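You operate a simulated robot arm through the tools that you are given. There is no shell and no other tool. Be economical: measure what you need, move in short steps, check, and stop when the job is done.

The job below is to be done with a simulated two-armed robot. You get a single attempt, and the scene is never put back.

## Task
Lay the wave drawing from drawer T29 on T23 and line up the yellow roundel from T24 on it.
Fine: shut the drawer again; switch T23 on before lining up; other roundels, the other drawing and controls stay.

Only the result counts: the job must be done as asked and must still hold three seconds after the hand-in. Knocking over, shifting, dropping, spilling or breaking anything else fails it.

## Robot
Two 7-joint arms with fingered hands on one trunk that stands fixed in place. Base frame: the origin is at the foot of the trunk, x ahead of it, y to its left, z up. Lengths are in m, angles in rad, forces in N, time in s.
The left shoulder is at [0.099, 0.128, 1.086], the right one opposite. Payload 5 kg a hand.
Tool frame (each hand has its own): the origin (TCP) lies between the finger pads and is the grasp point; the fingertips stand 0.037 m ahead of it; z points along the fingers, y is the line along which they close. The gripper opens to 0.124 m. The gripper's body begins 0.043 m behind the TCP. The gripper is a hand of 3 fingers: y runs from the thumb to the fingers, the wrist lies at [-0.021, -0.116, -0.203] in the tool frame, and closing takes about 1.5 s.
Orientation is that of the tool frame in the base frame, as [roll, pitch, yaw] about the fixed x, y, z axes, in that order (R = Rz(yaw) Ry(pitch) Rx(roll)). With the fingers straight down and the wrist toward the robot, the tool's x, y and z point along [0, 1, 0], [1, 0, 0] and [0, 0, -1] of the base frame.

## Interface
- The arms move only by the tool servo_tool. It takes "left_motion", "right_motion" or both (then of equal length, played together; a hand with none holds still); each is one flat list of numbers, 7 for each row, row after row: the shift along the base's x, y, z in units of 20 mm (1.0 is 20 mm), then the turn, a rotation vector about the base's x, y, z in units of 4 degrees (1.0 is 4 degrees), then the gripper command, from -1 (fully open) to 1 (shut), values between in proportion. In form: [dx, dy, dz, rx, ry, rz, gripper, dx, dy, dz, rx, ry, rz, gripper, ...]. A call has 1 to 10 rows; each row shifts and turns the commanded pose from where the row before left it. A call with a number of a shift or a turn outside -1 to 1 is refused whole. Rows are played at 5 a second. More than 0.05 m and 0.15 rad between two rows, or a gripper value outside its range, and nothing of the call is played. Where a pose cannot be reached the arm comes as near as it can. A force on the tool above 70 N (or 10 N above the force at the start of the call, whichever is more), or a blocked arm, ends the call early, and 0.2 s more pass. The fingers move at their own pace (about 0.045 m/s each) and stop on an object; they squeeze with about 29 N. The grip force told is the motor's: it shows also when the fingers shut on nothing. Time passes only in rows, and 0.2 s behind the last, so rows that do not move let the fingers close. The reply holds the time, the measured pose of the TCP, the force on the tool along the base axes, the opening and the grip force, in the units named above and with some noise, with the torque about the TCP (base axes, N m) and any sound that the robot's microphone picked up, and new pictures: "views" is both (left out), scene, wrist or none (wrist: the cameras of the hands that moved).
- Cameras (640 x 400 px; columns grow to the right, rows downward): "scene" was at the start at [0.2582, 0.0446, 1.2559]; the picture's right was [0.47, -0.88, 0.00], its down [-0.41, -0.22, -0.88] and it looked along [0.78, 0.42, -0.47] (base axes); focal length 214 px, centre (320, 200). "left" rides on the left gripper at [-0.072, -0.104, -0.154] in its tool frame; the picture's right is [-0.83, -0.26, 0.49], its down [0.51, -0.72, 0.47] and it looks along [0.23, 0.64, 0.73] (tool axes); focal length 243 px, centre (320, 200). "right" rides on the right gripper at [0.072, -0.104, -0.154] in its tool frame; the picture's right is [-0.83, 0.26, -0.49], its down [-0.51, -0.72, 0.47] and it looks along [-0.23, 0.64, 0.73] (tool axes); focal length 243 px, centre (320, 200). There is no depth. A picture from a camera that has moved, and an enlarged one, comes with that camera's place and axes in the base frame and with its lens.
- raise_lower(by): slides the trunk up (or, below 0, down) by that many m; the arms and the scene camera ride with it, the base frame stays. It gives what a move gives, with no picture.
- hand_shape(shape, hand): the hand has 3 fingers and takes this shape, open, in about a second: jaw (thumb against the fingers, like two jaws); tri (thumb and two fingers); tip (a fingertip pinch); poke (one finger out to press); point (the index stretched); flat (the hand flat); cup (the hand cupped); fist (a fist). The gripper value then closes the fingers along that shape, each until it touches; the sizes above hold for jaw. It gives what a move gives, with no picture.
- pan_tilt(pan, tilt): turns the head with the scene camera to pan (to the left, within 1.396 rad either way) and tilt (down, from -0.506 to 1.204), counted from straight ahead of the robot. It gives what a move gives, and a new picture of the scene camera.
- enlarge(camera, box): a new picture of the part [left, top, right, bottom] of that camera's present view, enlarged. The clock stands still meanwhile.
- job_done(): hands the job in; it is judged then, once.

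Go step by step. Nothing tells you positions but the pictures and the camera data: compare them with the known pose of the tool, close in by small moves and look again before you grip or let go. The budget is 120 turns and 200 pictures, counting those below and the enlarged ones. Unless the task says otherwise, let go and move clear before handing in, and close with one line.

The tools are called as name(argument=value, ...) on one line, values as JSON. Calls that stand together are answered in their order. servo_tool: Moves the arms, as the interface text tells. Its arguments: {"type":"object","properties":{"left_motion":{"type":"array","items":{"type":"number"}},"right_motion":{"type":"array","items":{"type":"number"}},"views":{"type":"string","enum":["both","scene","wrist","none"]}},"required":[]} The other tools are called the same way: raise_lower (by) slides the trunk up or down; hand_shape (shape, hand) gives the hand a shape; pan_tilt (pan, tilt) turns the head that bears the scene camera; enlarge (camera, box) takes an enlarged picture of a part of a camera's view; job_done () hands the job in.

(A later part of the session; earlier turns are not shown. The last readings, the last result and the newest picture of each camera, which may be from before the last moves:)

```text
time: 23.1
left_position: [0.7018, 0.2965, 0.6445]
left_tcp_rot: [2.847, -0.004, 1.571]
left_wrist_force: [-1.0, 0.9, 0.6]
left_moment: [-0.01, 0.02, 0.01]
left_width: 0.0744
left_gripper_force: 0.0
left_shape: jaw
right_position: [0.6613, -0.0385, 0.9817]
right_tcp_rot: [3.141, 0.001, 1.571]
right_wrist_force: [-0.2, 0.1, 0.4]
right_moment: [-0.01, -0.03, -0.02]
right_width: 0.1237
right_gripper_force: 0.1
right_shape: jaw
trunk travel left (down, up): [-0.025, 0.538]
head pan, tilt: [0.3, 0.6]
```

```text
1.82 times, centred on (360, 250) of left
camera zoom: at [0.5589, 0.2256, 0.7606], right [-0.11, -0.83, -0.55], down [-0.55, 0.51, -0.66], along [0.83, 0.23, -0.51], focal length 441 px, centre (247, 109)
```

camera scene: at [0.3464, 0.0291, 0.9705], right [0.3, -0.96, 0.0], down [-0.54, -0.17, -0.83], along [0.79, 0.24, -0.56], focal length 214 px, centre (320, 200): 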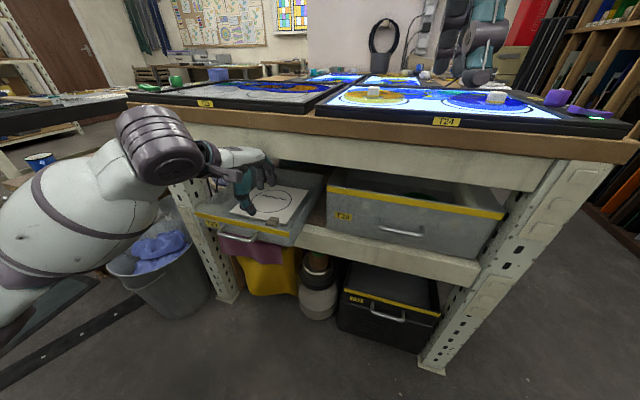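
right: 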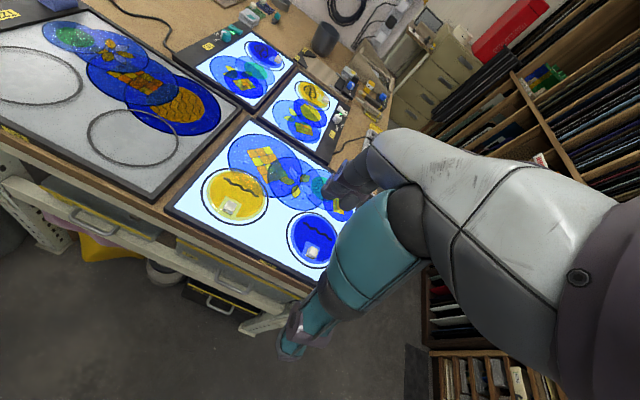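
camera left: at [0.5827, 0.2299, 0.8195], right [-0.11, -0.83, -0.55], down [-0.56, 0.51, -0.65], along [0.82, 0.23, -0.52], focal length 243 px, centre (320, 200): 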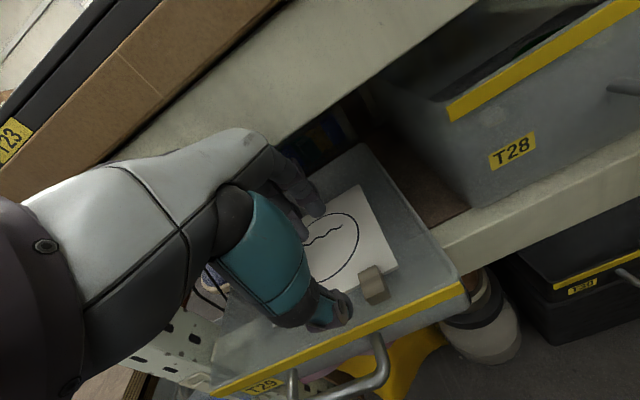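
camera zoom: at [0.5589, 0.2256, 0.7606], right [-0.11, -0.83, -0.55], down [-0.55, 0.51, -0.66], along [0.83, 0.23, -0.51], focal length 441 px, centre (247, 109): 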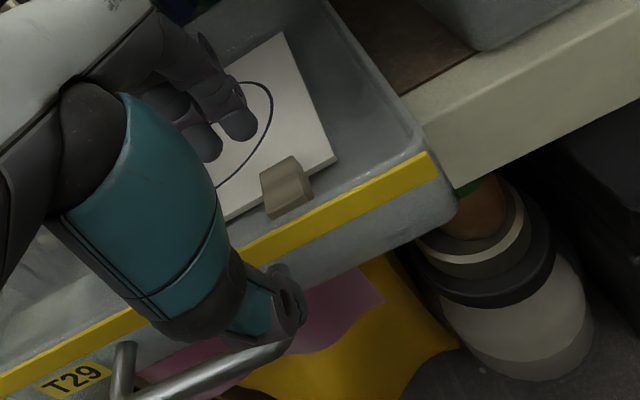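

The block is confirmed at (0.757, 0.29, 0.583). I'll move above it with a narrower opening, then check.

servo_tool(left_motion=[0.8, -0.1, 0, 0, 0, 0, 0.0, 0.8, -0.1, -0.2, 0, 0, 0, 0.05, 0.75, -0.05, -0.4, 0, 0, 0, 0.05, 0, 0, 0, 0, 0, 0, 0.05], views="none")

enlarge(camera="scene", box=[220, 140, 330, 240])

enlarge(camera="left", box=[240, 140, 480, 360])

```text
time: 24.1
left_position: [0.7488, 0.2913, 0.6329]
left_tcp_rot: [2.849, -0.005, 1.573]
left_wrist_force: [-0.2, -1.0, 0.3]
left_moment: [-0.03, 0.01, -0.01]
left_width: 0.0593
left_gripper_force: 0.0
left_shape: jaw
right_position: [0.66, -0.0382, 0.9823]
right_tcp_rot: [3.142, 0.0, 1.571]
right_wrist_force: [-0.5, 0.0, -0.3]
right_moment: [0.02, 0.0, -0.01]
right_width: 0.1239
right_gripper_force: 0.1
right_shape: jaw
trunk travel left (down, up): [-0.025, 0.538]
head pan, tilt: [0.3, 0.6]
```

```text
4.00 times, centred on (275, 190) of scene
camera zoom: at [0.3482, 0.0276, 0.9699], right [0.3, -0.96, 0.0], down [-0.54, -0.17, -0.83], along [0.79, 0.24, -0.56], focal length 858 px, centre (500, 240)
```

zoom: 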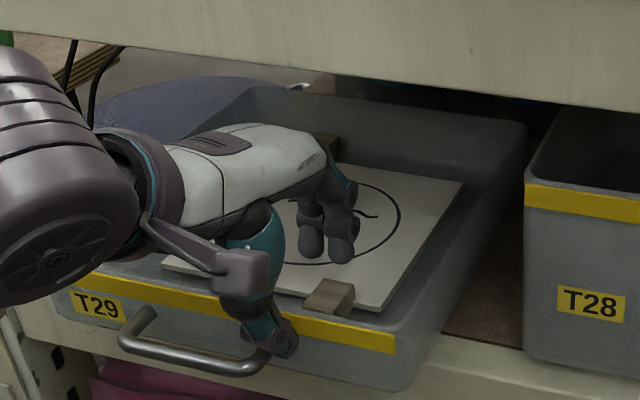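

```text
1.82 times, centred on (360, 250) of left
camera zoom: at [0.6063, 0.2205, 0.7487], right [-0.11, -0.83, -0.55], down [-0.55, 0.51, -0.66], along [0.83, 0.23, -0.51], focal length 441 px, centre (247, 109)
```

zoom: 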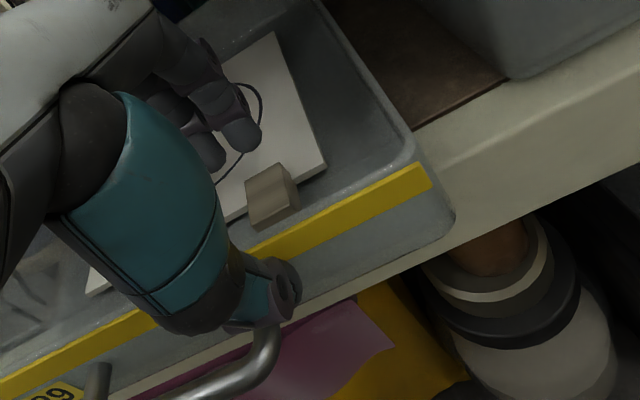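

The thumb was outside the front wall and nudged the tray in about 3 cm. I'll pinch the tray's front wall left of the block and draw it back out.

servo_tool(left_motion=[0, 0.8, 0.6, 0, 0, 0, 0.05, -0.3, 0.8, 0, 0, 0, 0, 0.05, -0.7, 0.9, 0, 0, 0, 0, 0.05, -0.2, 1, -0.4, 0, 0, 0, 0.05, 0, 0, -0.6, 0, 0, 0, 0.05], views="none")

enlarge(camera="scene", box=[200, 140, 330, 250])

enlarge(camera="left", box=[240, 140, 480, 360])

```text
time: 25.3
left_position: [0.7254, 0.3621, 0.6292]
left_tcp_rot: [2.839, -0.006, 1.573]
left_wrist_force: [-1.5, -3.3, 34.9]
left_moment: [-0.52, 0.32, 0.01]
left_width: 0.0536
left_gripper_force: 0.0
left_shape: jaw
right_position: [0.6577, -0.0392, 0.9825]
right_tcp_rot: [3.139, -0.001, 1.571]
right_wrist_force: [0.2, 0.2, -0.2]
right_moment: [0.0, 0.04, -0.03]
right_width: 0.1237
right_gripper_force: 0.0
right_shape: jaw
trunk travel left (down, up): [-0.025, 0.538]
head pan, tilt: [0.3, 0.6]
```

```text
3.64 times, centred on (265, 195) of scene
camera zoom: at [0.3462, 0.0267, 0.9708], right [0.3, -0.96, 0.0], down [-0.54, -0.17, -0.83], along [0.79, 0.24, -0.56], focal length 780 px, centre (520, 218)
```

zoom: 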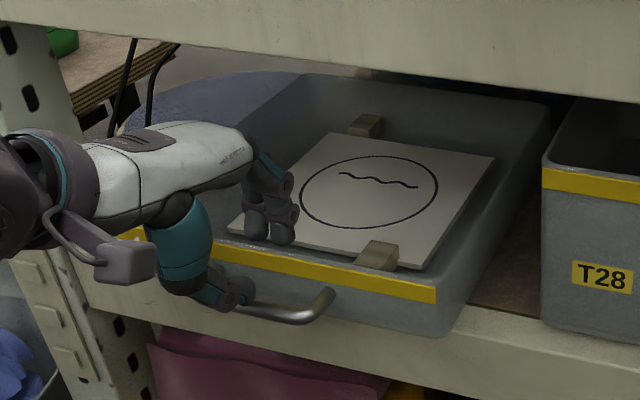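

```text
1.82 times, centred on (360, 250) of left
camera zoom: at [0.5808, 0.2901, 0.7438], right [-0.1, -0.83, -0.55], down [-0.55, 0.51, -0.66], along [0.83, 0.23, -0.51], focal length 441 px, centre (247, 109)
```

zoom: 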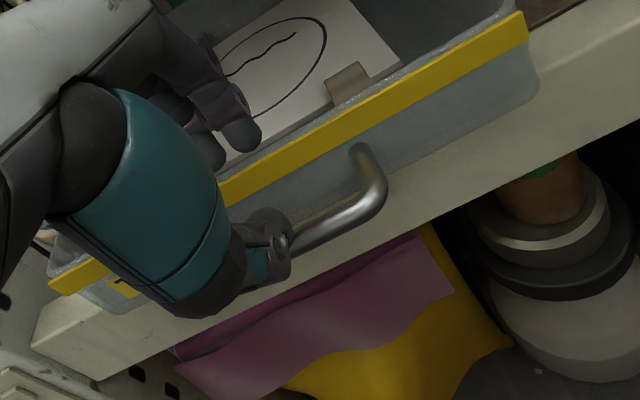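

The thumb is resting on the handle. I'll rise slightly and close on the wall.

servo_tool(left_motion=[0, 0, 0.5, 0, 0, 0, 0.05, 0, 0, 0, 0, 0, 0, 0.6, 0, 0, 0, 0, 0, 0, 1, 0, 0, 0, 0, 0, 0, 1, 0, 0, 0, 0, 0, 0, 1], views="none")

enlarge(camera="scene", box=[200, 140, 330, 250])

```text
time: 26.5
left_position: [0.7255, 0.3618, 0.6359]
left_tcp_rot: [2.847, -0.003, 1.571]
left_wrist_force: [-0.3, -0.1, 6.7]
left_moment: [-0.03, -0.07, -0.01]
left_width: 0.0174
left_gripper_force: 29.2
left_shape: jaw
right_position: [0.6588, -0.038, 0.9828]
right_tcp_rot: [3.139, -0.001, 1.571]
right_wrist_force: [0.2, -0.5, 0.4]
right_moment: [-0.01, -0.03, 0.0]
right_width: 0.1237
right_gripper_force: 0.1
right_shape: jaw
trunk travel left (down, up): [-0.025, 0.538]
head pan, tilt: [0.3, 0.6]
```

```text
3.64 times, centred on (265, 195) of scene
camera zoom: at [0.3476, 0.0274, 0.9702], right [0.3, -0.96, 0.0], down [-0.54, -0.17, -0.83], along [0.79, 0.24, -0.56], focal length 780 px, centre (520, 218)
```

zoom: 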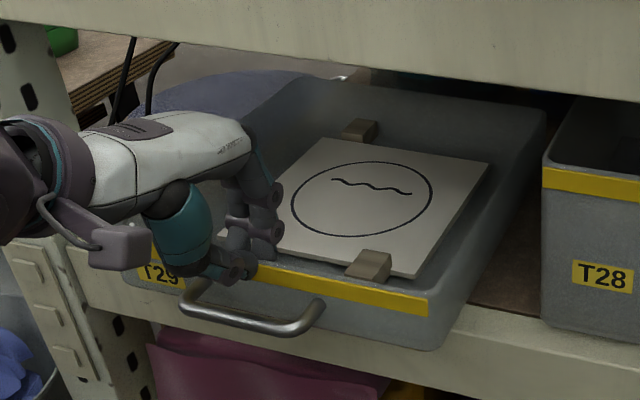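

The wall is pinched. I'll pull the tray 6 cm out.

servo_tool(left_motion=[-0.6, 0, 0, 0, 0, 0, 1, -0.6, 0, 0, 0, 0, 0, 1, -0.6, 0, 0, 0, 0, 0, 1, -0.6, 0, 0, 0, 0, 0, 1, -0.6, 0, 0, 0, 0, 0, 1, 0, 0, 0, 0, 0, 0, 0.4, 0, 0, 0, 0, 0, 0, 0.4, 0, 0, 0, 0, 0, 0, 0.4], views="none")

enlarge(camera="scene", box=[200, 140, 330, 250])

enlarge(camera="left", box=[240, 100, 500, 340])

```text
time: 28.3
left_position: [0.6663, 0.3609, 0.6348]
left_tcp_rot: [2.849, -0.003, 1.573]
left_wrist_force: [0.4, -0.3, -0.1]
left_moment: [-0.03, -0.03, -0.01]
left_width: 0.0366
left_gripper_force: 0.2
left_shape: jaw
right_position: [0.6606, -0.0388, 0.9816]
right_tcp_rot: [-3.141, 0.0, 1.571]
right_wrist_force: [-0.2, -0.5, -0.2]
right_moment: [0.02, -0.01, -0.01]
right_width: 0.1238
right_gripper_force: 0.0
right_shape: jaw
trunk travel left (down, up): [-0.025, 0.538]
head pan, tilt: [0.3, 0.6]
```

```text
3.64 times, centred on (265, 195) of scene
camera zoom: at [0.3482, 0.0277, 0.9699], right [0.3, -0.96, 0.0], down [-0.54, -0.17, -0.83], along [0.79, 0.24, -0.56], focal length 780 px, centre (520, 218)
```

zoom: 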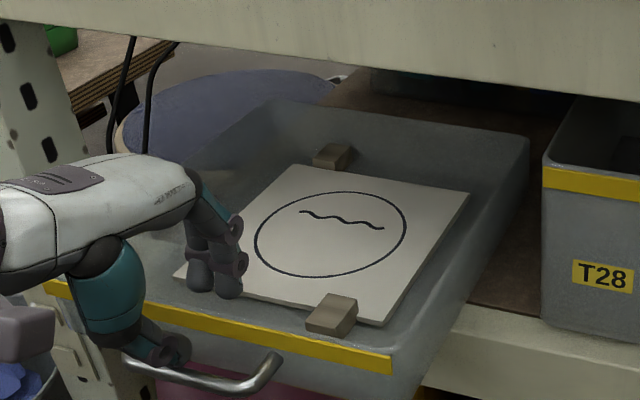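

```text
1.67 times, centred on (370, 220) of left
camera zoom: at [0.5223, 0.2904, 0.7505], right [-0.11, -0.83, -0.55], down [-0.55, 0.51, -0.66], along [0.83, 0.23, -0.51], focal length 404 px, centre (237, 167)
```

zoom: 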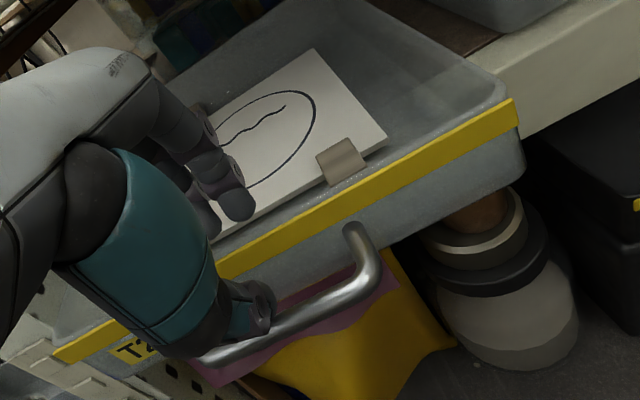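

The block is now at (0.734, 0.291). I'll lift over the rim, flatten the tilt and centre above the block with the thumb inside the wall.

servo_tool(left_motion=[0, 0, 0.8, 0, 0, 0, 0.2, 0, -0.5, 0.7, 0, 0, 0, 0.2, 0, -1, 0, 0, 0.8, 0, 0.2, 0.6, -1, 0, 0, 0.8, 0, 0.2, 0.8, -1, 0, 0, 0.8, 0, 0.2, 0.9, 0, 0, 0, 0, 0, 0.2, 0.9, 0, 0, 0, 0, 0, 0.2, 0, 0, 0, 0, 0, 0, 0.2], views="none")

enlarge(camera="scene", box=[200, 140, 330, 250])

enlarge(camera="left", box=[240, 140, 480, 360])

```text
time: 30.1
left_position: [0.729, 0.2929, 0.6647]
left_tcp_rot: [3.013, -0.004, 1.572]
left_wrist_force: [0.7, -0.6, 0.5]
left_moment: [0.0, 0.0, 0.0]
left_width: 0.049
left_gripper_force: 0.0
left_shape: jaw
right_position: [0.6607, -0.0396, 0.982]
right_tcp_rot: [3.141, 0.0, 1.571]
right_wrist_force: [-1.1, -0.3, 0.2]
right_moment: [0.03, 0.0, 0.03]
right_width: 0.1236
right_gripper_force: 0.1
right_shape: jaw
trunk travel left (down, up): [-0.025, 0.538]
head pan, tilt: [0.3, 0.6]
```

```text
3.64 times, centred on (265, 195) of scene
camera zoom: at [0.3482, 0.0275, 0.97], right [0.3, -0.96, 0.0], down [-0.54, -0.17, -0.83], along [0.79, 0.24, -0.56], focal length 780 px, centre (520, 218)
```

zoom: 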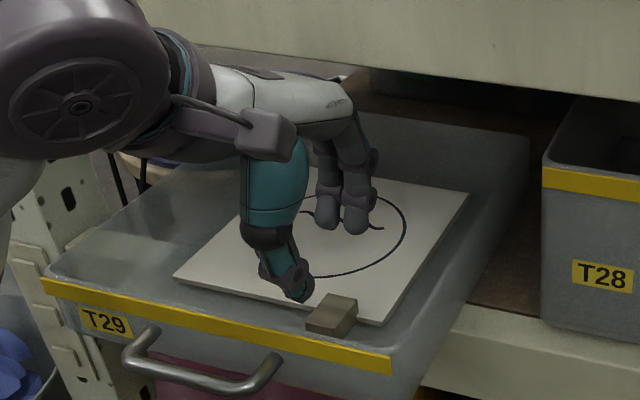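

```text
1.82 times, centred on (360, 250) of left
camera zoom: at [0.6081, 0.2202, 0.8034], right [-0.2, -0.83, -0.52], down [-0.66, 0.51, -0.56], along [0.73, 0.23, -0.64], focal length 441 px, centre (247, 109)
```

zoom: 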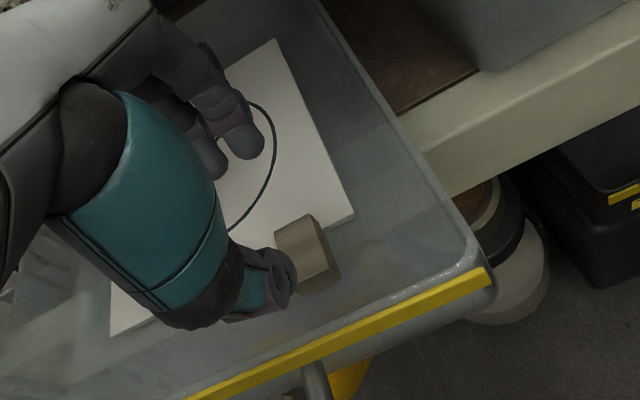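

All aligned: block at (0.732, 0.291). Descending.

servo_tool(left_motion=[0, -0.1, -0.9, 0, 0, 0, 0.15, 0, 0, -0.9, 0, 0, 0, 0.15, 0, 0, -0.7, 0, 0, 0, 0.15, 0, 0, 0, 0, 0, 0, 0.15], views="none")

enlarge(camera="scene", box=[200, 140, 330, 250])

enlarge(camera="left", box=[240, 140, 480, 360])

```text
time: 31.1
left_position: [0.7296, 0.2896, 0.6145]
left_tcp_rot: [3.014, -0.002, 1.571]
left_wrist_force: [0.4, -0.4, -0.2]
left_moment: [0.0, 0.01, 0.02]
left_width: 0.0521
left_gripper_force: 0.0
left_shape: jaw
right_position: [0.6598, -0.0397, 0.9818]
right_tcp_rot: [3.14, 0.0, 1.572]
right_wrist_force: [-0.3, -0.1, -0.1]
right_moment: [0.01, 0.0, 0.01]
right_width: 0.1239
right_gripper_force: 0.0
right_shape: jaw
trunk travel left (down, up): [-0.025, 0.538]
head pan, tilt: [0.3, 0.6]
```

```text
3.64 times, centred on (265, 195) of scene
camera zoom: at [0.3482, 0.0277, 0.9699], right [0.3, -0.96, 0.0], down [-0.54, -0.17, -0.83], along [0.79, 0.24, -0.56], focal length 780 px, centre (520, 218)
```

zoom: 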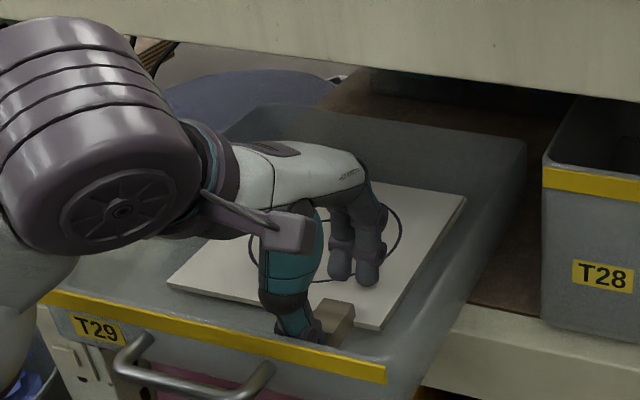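

```text
1.82 times, centred on (360, 250) of left
camera zoom: at [0.6083, 0.2184, 0.7525], right [-0.2, -0.83, -0.52], down [-0.66, 0.51, -0.56], along [0.73, 0.23, -0.64], focal length 441 px, centre (247, 109)
```

zoom: 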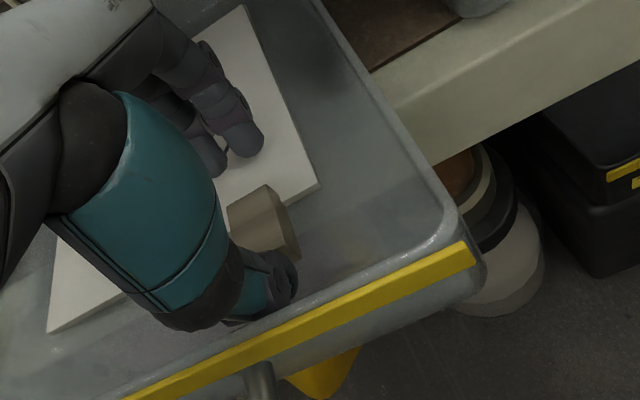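

The thumb is in front of the block and the fingers behind. I'll go down a touch more and close.

servo_tool(left_motion=[0.1, 0, -0.35, 0, 0, 0, 0.15, 0, 0, 0, 0, 0, 0, 0.5, 0, 0, 0, 0, 0, 0, 1, 0, 0, 0, 0, 0, 0, 1, 0, 0, 0, 0, 0, 0, 1], views="none")

enlarge(camera="scene", box=[200, 140, 330, 250])

enlarge(camera="left", box=[240, 140, 480, 360])

```text
time: 32.3
left_position: [0.7317, 0.2898, 0.6081]
left_tcp_rot: [3.017, -0.004, 1.571]
left_wrist_force: [0.0, 0.1, -1.0]
left_moment: [-0.01, 0.08, 0.0]
left_width: 0.0309
left_gripper_force: 28.9
left_shape: jaw
right_position: [0.6596, -0.0387, 0.9818]
right_tcp_rot: [-3.141, 0.001, 1.571]
right_wrist_force: [0.3, -0.3, -0.4]
right_moment: [0.01, -0.03, -0.02]
right_width: 0.1235
right_gripper_force: 0.0
right_shape: jaw
trunk travel left (down, up): [-0.025, 0.538]
head pan, tilt: [0.3, 0.6]
```

```text
3.64 times, centred on (265, 195) of scene
camera zoom: at [0.3483, 0.0277, 0.9699], right [0.3, -0.96, 0.0], down [-0.54, -0.17, -0.83], along [0.79, 0.24, -0.56], focal length 780 px, centre (520, 218)
```

zoom: 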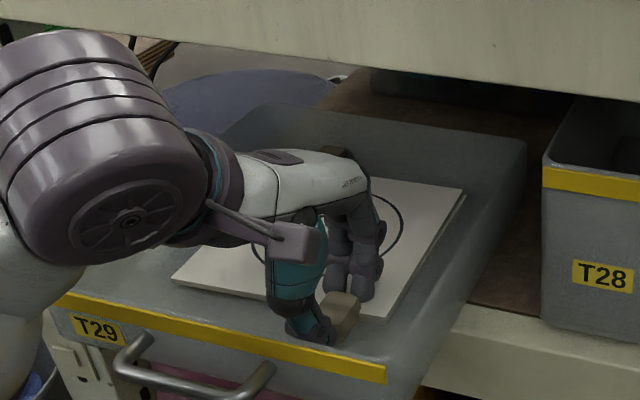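

```text
1.82 times, centred on (360, 250) of left
camera zoom: at [0.6099, 0.2182, 0.7458], right [-0.2, -0.83, -0.52], down [-0.66, 0.51, -0.56], along [0.73, 0.23, -0.64], focal length 441 px, centre (247, 109)
```

zoom: 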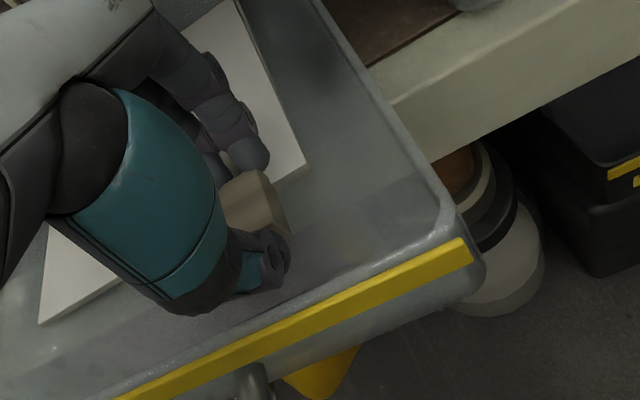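

The block is gripped, 31 mm wide. I'll test-lift 3 cm.

servo_tool(left_motion=[0, 0, 0.5, 0, 0, 0, 1, 0, 0, 0.5, 0, 0, 0, 1, 0, 0, 0.5, 0, 0, 0, 1], views="none")

enlarge(camera="scene", box=[200, 140, 330, 250])

enlarge(camera="left", box=[200, 100, 500, 360])

```text
time: 33.1
left_position: [0.7315, 0.2886, 0.6382]
left_tcp_rot: [3.015, -0.004, 1.572]
left_wrist_force: [0.7, -0.3, -1.4]
left_moment: [-0.05, 0.08, 0.04]
left_width: 0.0305
left_gripper_force: 28.4
left_shape: jaw
right_position: [0.6611, -0.0391, 0.9819]
right_tcp_rot: [3.141, 0.001, 1.572]
right_wrist_force: [-0.2, 0.2, 0.4]
right_moment: [-0.03, -0.02, 0.02]
right_width: 0.1234
right_gripper_force: 0.1
right_shape: jaw
trunk travel left (down, up): [-0.025, 0.538]
head pan, tilt: [0.3, 0.6]
```

```text
3.64 times, centred on (265, 195) of scene
camera zoom: at [0.3483, 0.0277, 0.9699], right [0.3, -0.96, 0.0], down [-0.54, -0.17, -0.83], along [0.79, 0.24, -0.56], focal length 780 px, centre (520, 218)
```

zoom: 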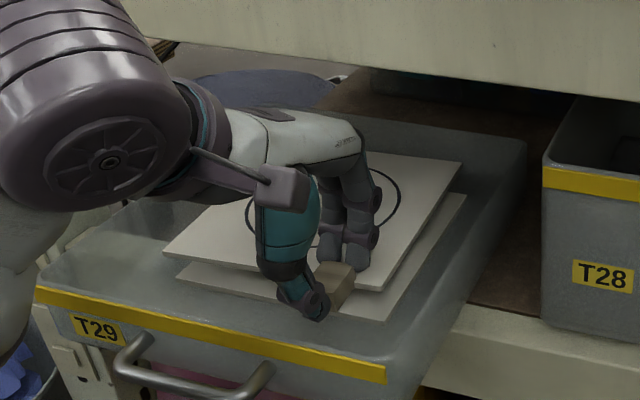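

```text
1.54 times, centred on (350, 230) of left
camera zoom: at [0.6095, 0.2186, 0.776], right [-0.2, -0.83, -0.52], down [-0.66, 0.51, -0.56], along [0.73, 0.23, -0.64], focal length 373 px, centre (274, 154)
```

zoom: 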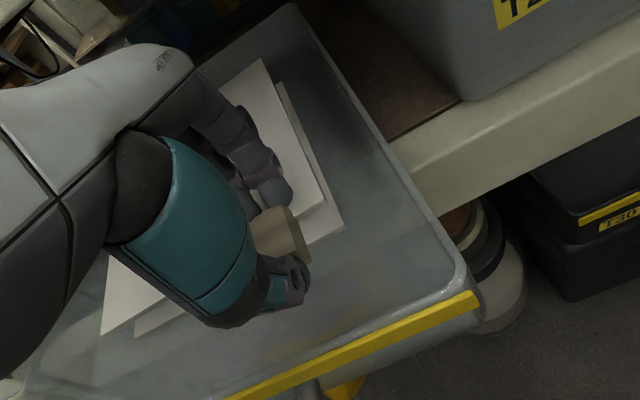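

The wave drawing lifts with its block, and the other drawing stays underneath. I'll raise a bit more over the rim, then pull back toward the robot.

servo_tool(left_motion=[0, 0, 0.6, 0, 0, 0, 1, 0, 0, 0.6, 0, 0, 0, 1, -0.5, 0, 0.2, 0, 0, 0, 1, -0.5, 0, 0, 0, 0, 0, 1, -0.7, 0, 0, 0, 0, 0, 1, -0.7, 0, 0, 0, 0, 0, 1, -0.7, 0, 0, 0, 0, 0, 1, -0.7, 0, 0, 0, 0, 0, 1, -0.7, 0, 0, 0, 0, 0, 1], views="both")

```text
time: 35.1
left_position: [0.6486, 0.2909, 0.6661]
left_tcp_rot: [3.016, -0.003, 1.574]
left_wrist_force: [-0.4, 0.4, -1.6]
left_moment: [-0.07, 0.09, 0.02]
left_width: 0.0309
left_gripper_force: 28.6
left_shape: jaw
left hand out of reach, approached as far as the arm can: row 9
right_position: [0.6606, -0.0378, 0.9819]
right_tcp_rot: [-3.142, 0.001, 1.57]
right_wrist_force: [-0.8, 0.3, -0.6]
right_moment: [-0.02, -0.04, 0.01]
right_width: 0.1236
right_gripper_force: 0.1
right_shape: jaw
trunk travel left (down, up): [-0.025, 0.538]
head pan, tilt: [0.3, 0.6]
camera scene: at [0.3484, 0.0277, 0.9699], right [0.3, -0.96, 0.0], down [-0.54, -0.17, -0.82], along [0.79, 0.24, -0.57], focal length 214 px, centre (320, 200)
camera left: at [0.5276, 0.2204, 0.8045], right [-0.2, -0.83, -0.52], down [-0.66, 0.51, -0.56], along [0.73, 0.23, -0.65], focal length 243 px, centre (320, 200)
```

scene: 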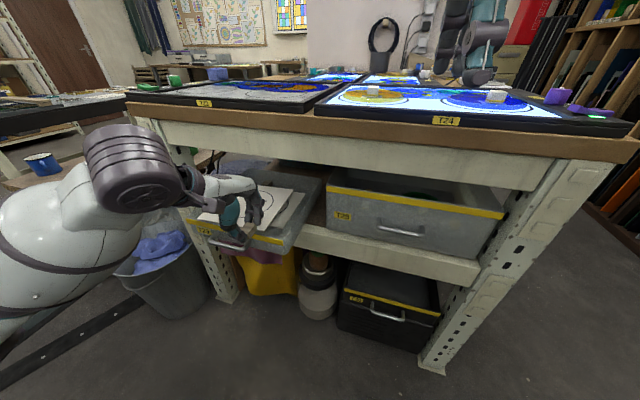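
left: 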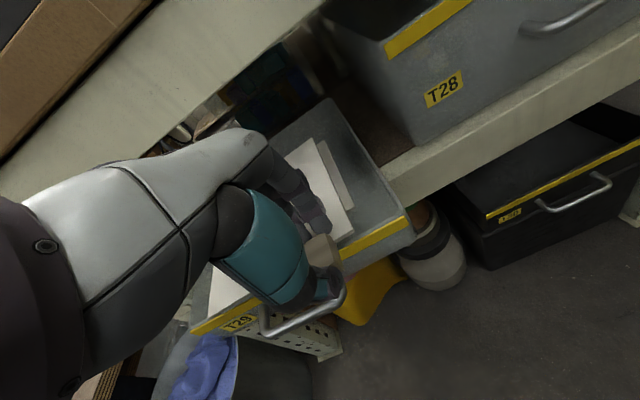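

The arm reaches its inner limit at x≈0.65, so I'll swing the board out to the left by yawing the hand counter-clockwise.

servo_tool(left_motion=[0, 0, 0.1, 0, 0, 1, 1, 0, 0, 0.1, 0, 0, 1, 1, 0, 0, 0.1, 0, 0, 1, 1, 0, 0, 0.1, 0, 0, 1, 1, 0, 0, 0, 0, 0, 1, 1, 0, 0, 0, 0, 0, 1, 1, 0, 0, 0, 0, 0, 1, 1, 0, 0, 0, 0, 0, 1, 1, 0, 0, 0, 0, 0, 1, 1, 0, 0, 0, 0, 0, 1, 1], views="both")

```text
time: 37.3
left_position: [0.6567, 0.2934, 0.6738]
left_tcp_rot: [3.014, -0.004, 2.271]
left_wrist_force: [0.0, 0.0, -0.8]
left_moment: [-0.12, 0.02, 0.02]
left_width: 0.031
left_gripper_force: 29.1
left_shape: jaw
left hand out of reach, approached as far as the arm can: row 1, 3
right_position: [0.659, -0.0388, 0.9826]
right_tcp_rot: [-3.141, 0.0, 1.572]
right_wrist_force: [-0.4, -0.4, -1.1]
right_moment: [0.03, 0.01, 0.02]
right_width: 0.1235
right_gripper_force: 0.1
right_shape: jaw
trunk travel left (down, up): [-0.025, 0.538]
head pan, tilt: [0.3, 0.6]
camera scene: at [0.3481, 0.0275, 0.97], right [0.3, -0.96, 0.0], down [-0.54, -0.17, -0.83], along [0.79, 0.24, -0.56], focal length 214 px, centre (320, 200)
camera left: at [0.6105, 0.1608, 0.8136], right [0.38, -0.76, -0.52], down [-0.83, -0.03, -0.56], along [0.41, 0.65, -0.64], focal length 243 px, centre (320, 200)
```

scene: 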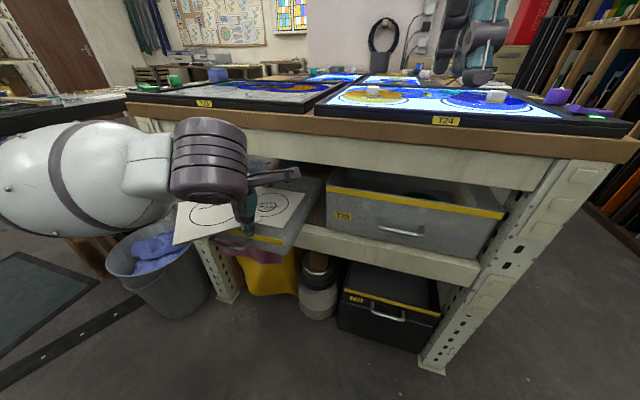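
left: 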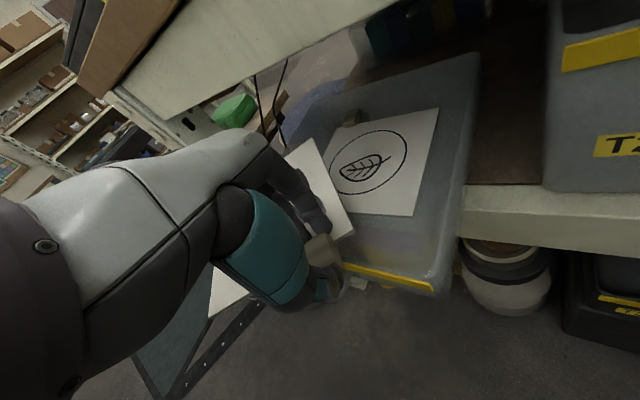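

The other drawing (leaf) stays in the tray. I'll continue rotating and pulling back.

servo_tool(left_motion=[-0.2, 0, 0, 0, 0, 1, 1, -0.2, 0, 0, 0, 0, 1, 1, -0.2, 0, 0, 0, 0, 1, 1, -0.2, 0, 0, 0, 0, 1, 1, -0.2, 0, 0, 0, 0, 1, 1, -0.2, 0, 0, 0, 0, 1, 1, -0.2, 0, 0, 0, 0, 1, 1, -0.2, 0, 0, 0, 0, 1, 1, -0.2, 0, 0, 0, 0, 1, 1, -0.2, 0, 0, 0, 0, 1, 1], views="both")

```text
time: 39.5
left_position: [0.6164, 0.2931, 0.6754]
left_tcp_rot: [3.015, -0.005, 2.971]
left_wrist_force: [0.4, 0.1, -1.2]
left_moment: [-0.07, -0.02, 0.02]
left_width: 0.0306
left_gripper_force: 28.9
left_shape: jaw
right_position: [0.6599, -0.0392, 0.9805]
right_tcp_rot: [-3.141, -0.001, 1.57]
right_wrist_force: [0.2, 0.4, 0.2]
right_moment: [-0.01, 0.03, -0.03]
right_width: 0.1235
right_gripper_force: 0.0
right_shape: jaw
trunk travel left (down, up): [-0.025, 0.538]
head pan, tilt: [0.3, 0.6]
camera scene: at [0.3483, 0.0276, 0.9699], right [0.3, -0.96, 0.0], down [-0.54, -0.17, -0.83], along [0.79, 0.24, -0.56], focal length 214 px, centre (320, 200)
camera left: at [0.6686, 0.1616, 0.8129], right [0.78, -0.34, -0.53], down [-0.61, -0.56, -0.56], along [-0.11, 0.76, -0.64], focal length 243 px, centre (320, 200)
```

scene: 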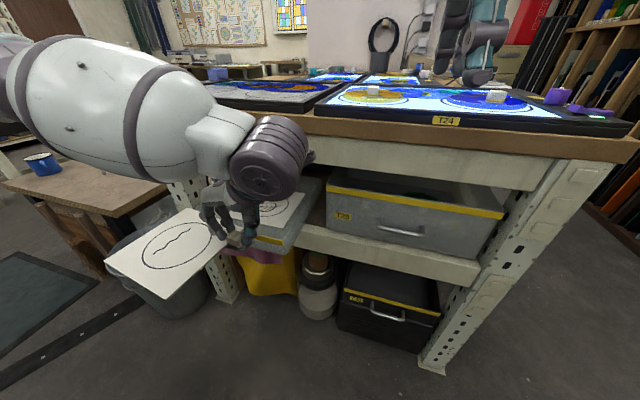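
left: 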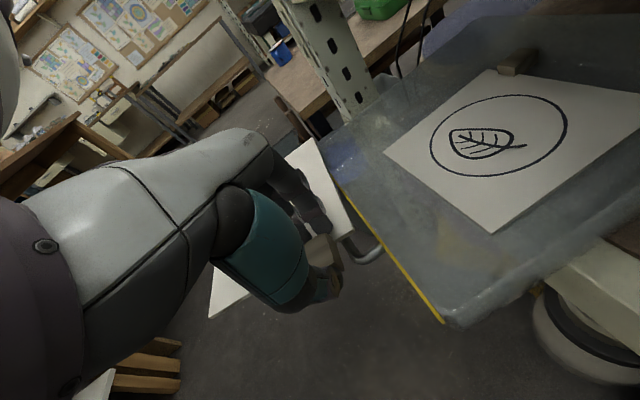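

The drawing is clear in front of the bench. I'll raise the trunk so everything lifts vertically.

servo_tool(left_motion=[-0.8, 0, 0, 0, 0, 0, 1, -0.7, 0, 0, 0, 0, 0, 1], views="none")

raise_lower(by=0.35)

pan_tilt(pan=0.45, tilt=0.75)

```text
time: 40.1
left_position: [0.588, 0.2921, 0.6711]
left_tcp_rot: [3.018, -0.003, 2.967]
left_wrist_force: [0.1, 0.5, -1.2]
left_moment: [-0.13, -0.02, 0.04]
left_width: 0.0306
left_gripper_force: 29.0
left_shape: jaw
left hand out of reach, approached as far as the arm can: row 2
right_position: [0.6606, -0.0386, 0.9819]
right_tcp_rot: [3.14, -0.001, 1.573]
right_wrist_force: [-0.2, -0.7, 0.5]
right_moment: [-0.02, -0.04, 0.0]
right_width: 0.1236
right_gripper_force: 0.1
right_shape: jaw
trunk travel left (down, up): [-0.025, 0.538]
head pan, tilt: [0.3, 0.6]
```

```text
time: 43.5
left_position: [0.5878, 0.2917, 1.0201]
left_tcp_rot: [3.015, -0.004, 2.968]
left_wrist_force: [-0.3, 0.2, -0.3]
left_moment: [-0.08, -0.04, 0.0]
left_width: 0.0307
left_gripper_force: 29.2
left_shape: jaw
right_position: [0.6589, -0.0393, 1.3323]
right_tcp_rot: [-3.141, 0.001, 1.571]
right_wrist_force: [-0.2, -1.0, -0.7]
right_moment: [0.04, 0.01, 0.02]
right_width: 0.1239
right_gripper_force: 0.0
right_shape: jaw
trunk travel left (down, up): [-0.375, 0.188]
head pan, tilt: [0.3, 0.6]
```

```text
time: 44.2
left_position: [0.5872, 0.2928, 1.0208]
left_tcp_rot: [3.014, -0.002, 2.966]
left_wrist_force: [0.0, -0.1, -0.7]
left_moment: [-0.13, -0.06, -0.01]
left_width: 0.0306
left_gripper_force: 29.1
left_shape: jaw
right_position: [0.6606, -0.0389, 1.3314]
right_tcp_rot: [-3.14, -0.002, 1.571]
right_wrist_force: [0.0, -0.8, 0.7]
right_moment: [0.03, 0.01, 0.02]
right_width: 0.1234
right_gripper_force: 0.1
right_shape: jaw
trunk travel left (down, up): [-0.375, 0.188]
head pan, tilt: [0.45, 0.75]
camera scene: at [0.228, 0.0377, 1.3335], right [0.43, -0.9, 0.0], down [-0.61, -0.3, -0.73], along [0.66, 0.32, -0.68], focal length 214 px, centre (320, 200)
```

scene: 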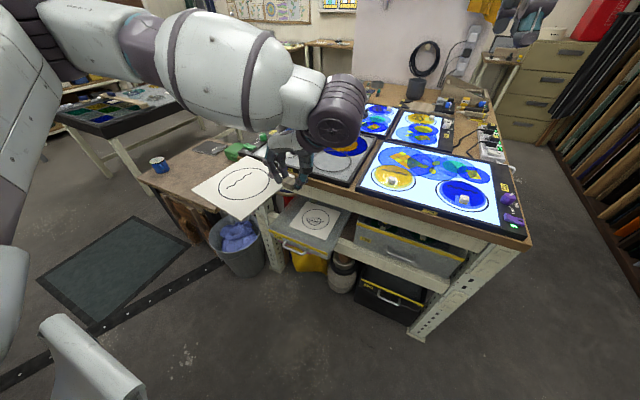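

I'll rotate the board back to its original orientation while moving it over T23.

servo_tool(left_motion=[0.5, -0.1, 0, 0, 0, -1, 1, 0.5, -0.1, 0, 0, 0, -1, 1, 0.5, -0.1, 0, 0, 0, -1, 1, 0.5, -0.1, 0, 0, 0, -1, 1, 0.5, -0.1, 0, 0, 0, -1, 1, 0.5, -0.1, 0, 0, 0, -1, 1, 0.5, -0.1, 0, 0, 0, -1, 1, 0.5, -0.1, 0, 0, 0, -1, 1, 0.5, -0.1, 0, 0, 0, -1, 1, 0.5, -0.1, 0, 0, 0, -1, 1], views="none")

servo_tool(left_motion=[0.5, -0.1, 0, 0, 0, -1, 1, 0.5, -0.1, 0, 0, 0, -1, 1, 0.5, -0.1, 0, 0, 0, -1, 1, 0.5, -0.1, 0, 0, 0, -1, 1, 0.5, -0.1, 0, 0, 0, -1, 1, 0.5, -0.1, 0, 0, 0, -1, 1, 0.5, -0.1, 0, 0, 0, -1, 1, 0.5, -0.1, 0, 0, 0, -1, 1, 0.5, -0.1, 0, 0, 0, -1, 1, 0.5, -0.1, 0, 0, 0, -1, 1], views="both")

```text
time: 46.4
left_position: [0.6872, 0.2716, 1.0205]
left_tcp_rot: [3.016, -0.005, 2.27]
left_wrist_force: [-0.3, 0.6, -0.4]
left_moment: [-0.1, 0.04, -0.02]
left_width: 0.0306
left_gripper_force: 29.7
left_shape: jaw
right_position: [0.6611, -0.0376, 1.332]
right_tcp_rot: [3.141, 0.0, 1.57]
right_wrist_force: [-0.3, 0.9, 0.3]
right_moment: [-0.01, 0.03, -0.02]
right_width: 0.1238
right_gripper_force: 0.0
right_shape: jaw
trunk travel left (down, up): [-0.375, 0.188]
head pan, tilt: [0.45, 0.75]
```

```text
time: 48.6
left_position: [0.7877, 0.2522, 1.0191]
left_tcp_rot: [3.015, -0.004, 1.568]
left_wrist_force: [0.0, -0.9, -1.1]
left_moment: [-0.01, 0.1, 0.0]
left_width: 0.0306
left_gripper_force: 28.9
left_shape: jaw
right_position: [0.6606, -0.0387, 1.3321]
right_tcp_rot: [3.141, -0.001, 1.572]
right_wrist_force: [0.6, 0.2, -0.1]
right_moment: [-0.03, 0.01, 0.02]
right_width: 0.1238
right_gripper_force: 0.0
right_shape: jaw
trunk travel left (down, up): [-0.375, 0.188]
head pan, tilt: [0.45, 0.75]
camera scene: at [0.2284, 0.0379, 1.3334], right [0.43, -0.9, 0.0], down [-0.61, -0.3, -0.73], along [0.66, 0.32, -0.68], focal length 214 px, centre (320, 200)
camera left: at [0.6663, 0.1808, 1.1588], right [-0.2, -0.83, -0.52], down [-0.66, 0.51, -0.56], along [0.73, 0.23, -0.64], focal length 243 px, centre (320, 200)
```

scene: 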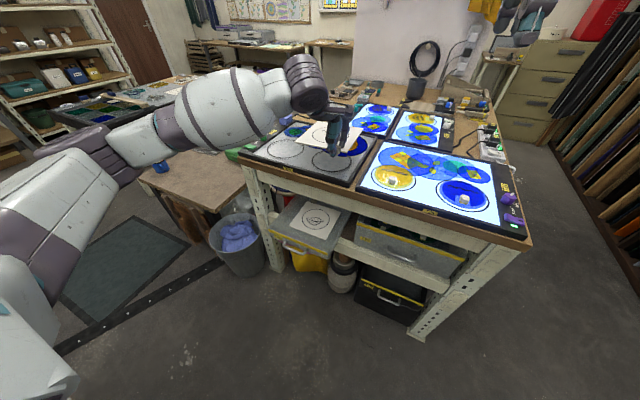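
left: 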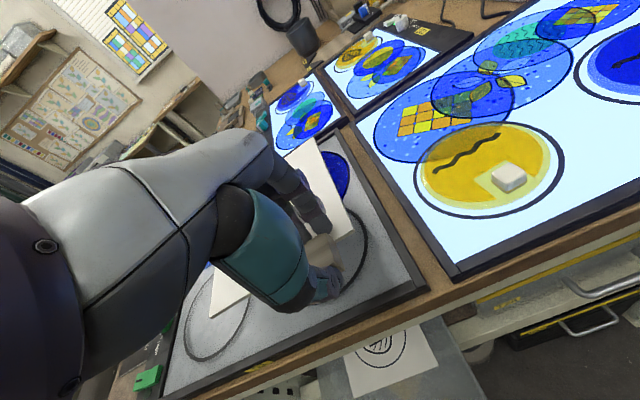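

The position over T23 is good and the board sits inside the glass. Descending.

servo_tool(left_motion=[0, 0.3, -0.7, 0, 0, 0, 1, 0, 0.3, -0.7, 0, 0, 0, 1, 0, 0, -0.7, 0, 0, 0, 1, 0, 0, -0.4, 0, 0, 0, 1], views="none")

enlarge(camera="scene", box=[230, 90, 390, 200])

enlarge(camera="left", box=[160, 120, 480, 360])

```text
time: 49.6
left_position: [0.7876, 0.2643, 0.9707]
left_tcp_rot: [3.015, -0.004, 1.572]
left_wrist_force: [0.3, 1.1, -0.8]
left_moment: [-0.06, 0.08, -0.02]
left_width: 0.0304
left_gripper_force: 29.0
left_shape: jaw
right_position: [0.6608, -0.0399, 1.3316]
right_tcp_rot: [3.141, 0.001, 1.57]
right_wrist_force: [-1.4, -0.6, 0.3]
right_moment: [-0.02, -0.02, -0.02]
right_width: 0.1237
right_gripper_force: 0.2
right_shape: jaw
trunk travel left (down, up): [-0.375, 0.188]
head pan, tilt: [0.45, 0.75]
```

```text
3.64 times, centred on (310, 145) of scene
camera zoom: at [0.2281, 0.038, 1.3335], right [0.43, -0.9, 0.0], down [-0.61, -0.3, -0.73], along [0.66, 0.32, -0.68], focal length 780 px, centre (356, 400)
```

zoom: 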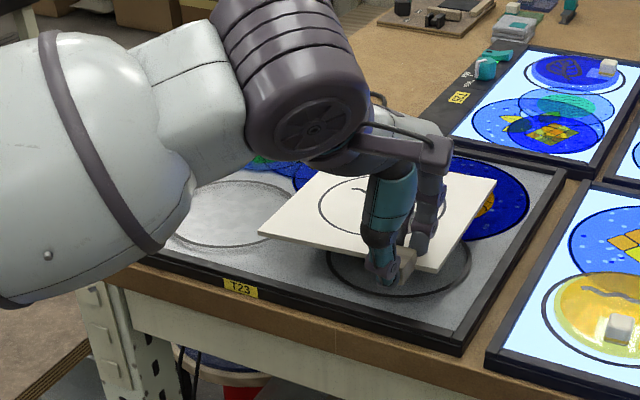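

```text
1.67 times, centred on (320, 240) of left
camera zoom: at [0.6665, 0.1934, 1.1095], right [-0.2, -0.83, -0.52], down [-0.66, 0.51, -0.56], along [0.73, 0.23, -0.64], focal length 404 px, centre (320, 133)
```

zoom: 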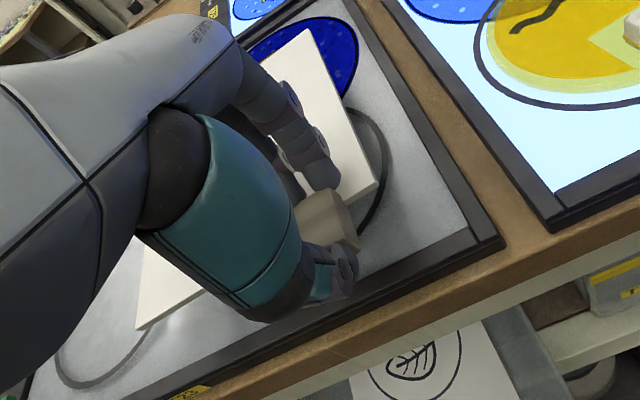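

servo_tool(left_motion=[0, 0, -0.35, 0, 0, 0, 1, 0, 0, -0.35, 0, 0, 0, 1, 0, 0, -0.35, 0, 0, 0, 1], views="none")

enlarge(camera="scene", box=[230, 90, 390, 200])

```text
time: 50.4
left_position: [0.7872, 0.2653, 0.9497]
left_tcp_rot: [3.016, -0.003, 1.571]
left_wrist_force: [-0.3, 0.6, -1.4]
left_moment: [-0.04, 0.1, 0.02]
left_width: 0.0307
left_gripper_force: 29.4
left_shape: jaw
right_position: [0.6608, -0.0387, 1.3326]
right_tcp_rot: [-3.14, -0.001, 1.571]
right_wrist_force: [1.3, 0.8, -0.3]
right_moment: [0.0, 0.02, -0.01]
right_width: 0.1239
right_gripper_force: 0.1
right_shape: jaw
trunk travel left (down, up): [-0.375, 0.188]
head pan, tilt: [0.45, 0.75]
```

```text
3.64 times, centred on (310, 145) of scene
camera zoom: at [0.228, 0.0377, 1.3335], right [0.43, -0.9, 0.0], down [-0.61, -0.3, -0.73], along [0.66, 0.32, -0.68], focal length 780 px, centre (356, 400)
```

zoom: 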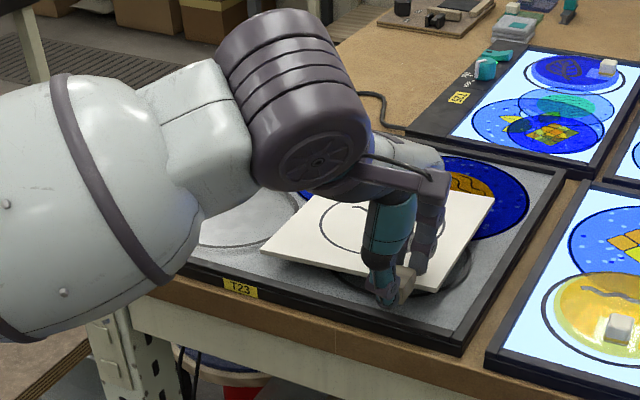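

servo_tool(left_motion=[0, 0, -0.2, 0, 0, 0, 1, 0, 0, -0.2, 0, 0, 0, 1, 0, 0, -0.2, 0, 0, 0, 1], views="none")

enlarge(camera="scene", box=[280, 110, 390, 190])

```text
time: 51.2
left_position: [0.7882, 0.2635, 0.9367]
left_tcp_rot: [3.016, -0.003, 1.571]
left_wrist_force: [-0.9, -0.1, -1.1]
left_moment: [-0.03, 0.02, -0.01]
left_width: 0.0306
left_gripper_force: 29.1
left_shape: jaw
right_position: [0.6619, -0.0382, 1.3318]
right_tcp_rot: [3.141, 0.0, 1.571]
right_wrist_force: [-0.5, -0.3, 0.2]
right_moment: [0.01, -0.04, 0.02]
right_width: 0.1236
right_gripper_force: 0.0
right_shape: jaw
trunk travel left (down, up): [-0.375, 0.188]
head pan, tilt: [0.45, 0.75]
```

```text
5.00 times, centred on (335, 150) of scene
camera zoom: at [0.2279, 0.0377, 1.3335], right [0.43, -0.9, 0.0], down [-0.61, -0.3, -0.73], along [0.66, 0.32, -0.68], focal length 1072 px, centre (245, 450)
```

zoom: 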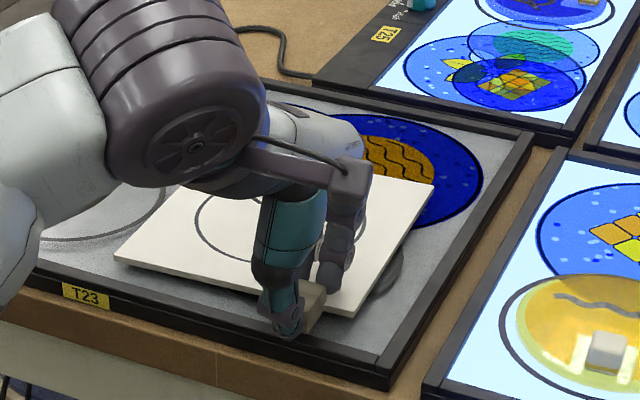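

servo_tool(left_motion=[0, 0, -0.15, 0, 0, 0, 1, 0, 0, -0.15, 0, 0, 0, 1, 0, 0, 0, 0, 0, 0, 1], views="none")

enlarge(camera="scene", box=[280, 110, 390, 190])

enlarge(camera="left", box=[160, 120, 480, 360])

```text
time: 52.0
left_position: [0.7887, 0.2636, 0.933]
left_tcp_rot: [3.012, -0.003, 1.57]
left_wrist_force: [2.4, 0.3, 9.6]
left_moment: [0.05, -0.05, 0.04]
left_width: 0.0312
left_gripper_force: 29.4
left_shape: jaw
right_position: [0.6604, -0.0387, 1.3333]
right_tcp_rot: [3.14, -0.001, 1.569]
right_wrist_force: [-0.4, 0.4, 1.0]
right_moment: [-0.03, 0.01, 0.04]
right_width: 0.1238
right_gripper_force: 0.0
right_shape: jaw
trunk travel left (down, up): [-0.375, 0.188]
head pan, tilt: [0.45, 0.75]
```

```text
5.00 times, centred on (335, 150) of scene
camera zoom: at [0.227, 0.0374, 1.3338], right [0.43, -0.9, 0.0], down [-0.61, -0.3, -0.73], along [0.66, 0.32, -0.68], focal length 1072 px, centre (245, 450)
```

zoom: 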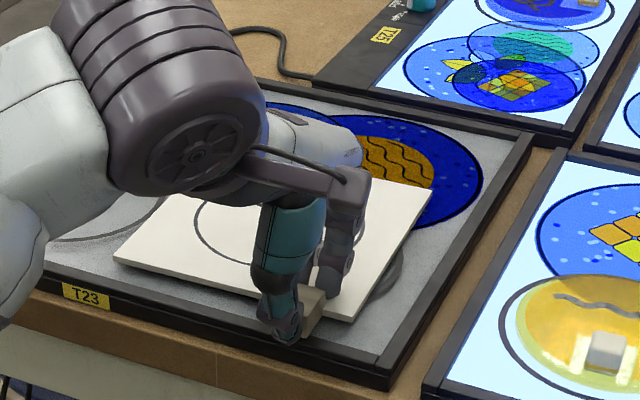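

```text
1.67 times, centred on (320, 240) of left
camera zoom: at [0.6661, 0.1929, 1.0716], right [-0.2, -0.83, -0.52], down [-0.66, 0.51, -0.56], along [0.73, 0.23, -0.64], focal length 404 px, centre (320, 133)
```

zoom: 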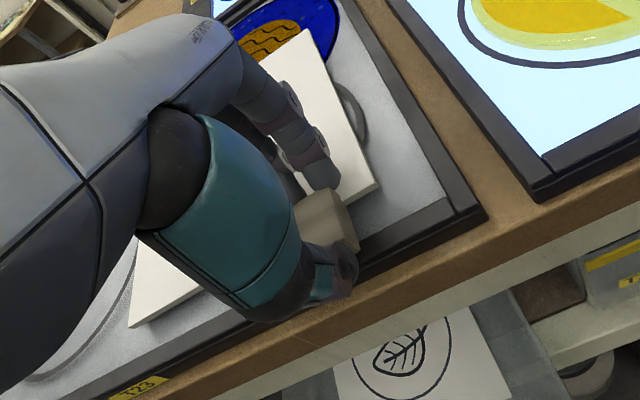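

Contact is 10 N, but the block looks close to the front frame. I'll lift a hair, shift 12 mm inward and set down again.

servo_tool(left_motion=[0, 0, 0.4, 0, 0, 0, 1, 0.3, 0, 0, 0, 0, 0, 1, 0.3, 0, 0, 0, 0, 0, 1, 0, 0, -0.2, 0, 0, 0, 1, 0, 0, -0.15, 0, 0, 0, 1, 0, 0, -0.1, 0, 0, 0, 1], views="none")

enlarge(camera="scene", box=[280, 110, 390, 190])

```text
time: 53.4
left_position: [0.7991, 0.2633, 0.9354]
left_tcp_rot: [3.01, -0.004, 1.571]
left_wrist_force: [0.9, 1.2, 17.0]
left_moment: [0.02, 0.37, -0.02]
left_width: 0.0313
left_gripper_force: 28.4
left_shape: jaw
right_position: [0.6592, -0.0393, 1.3337]
right_tcp_rot: [3.141, -0.002, 1.571]
right_wrist_force: [-0.4, -0.2, 0.0]
right_moment: [0.0, 0.01, 0.0]
right_width: 0.1237
right_gripper_force: 0.0
right_shape: jaw
trunk travel left (down, up): [-0.375, 0.188]
head pan, tilt: [0.45, 0.75]
```

```text
5.00 times, centred on (335, 150) of scene
camera zoom: at [0.2259, 0.0372, 1.3341], right [0.43, -0.9, 0.0], down [-0.61, -0.3, -0.73], along [0.66, 0.32, -0.68], focal length 1072 px, centre (245, 450)
```

zoom: 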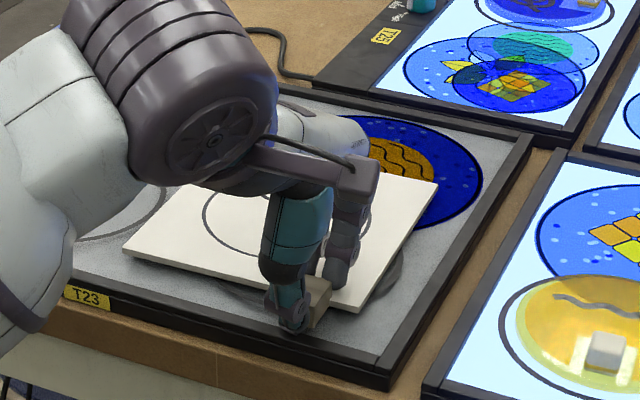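

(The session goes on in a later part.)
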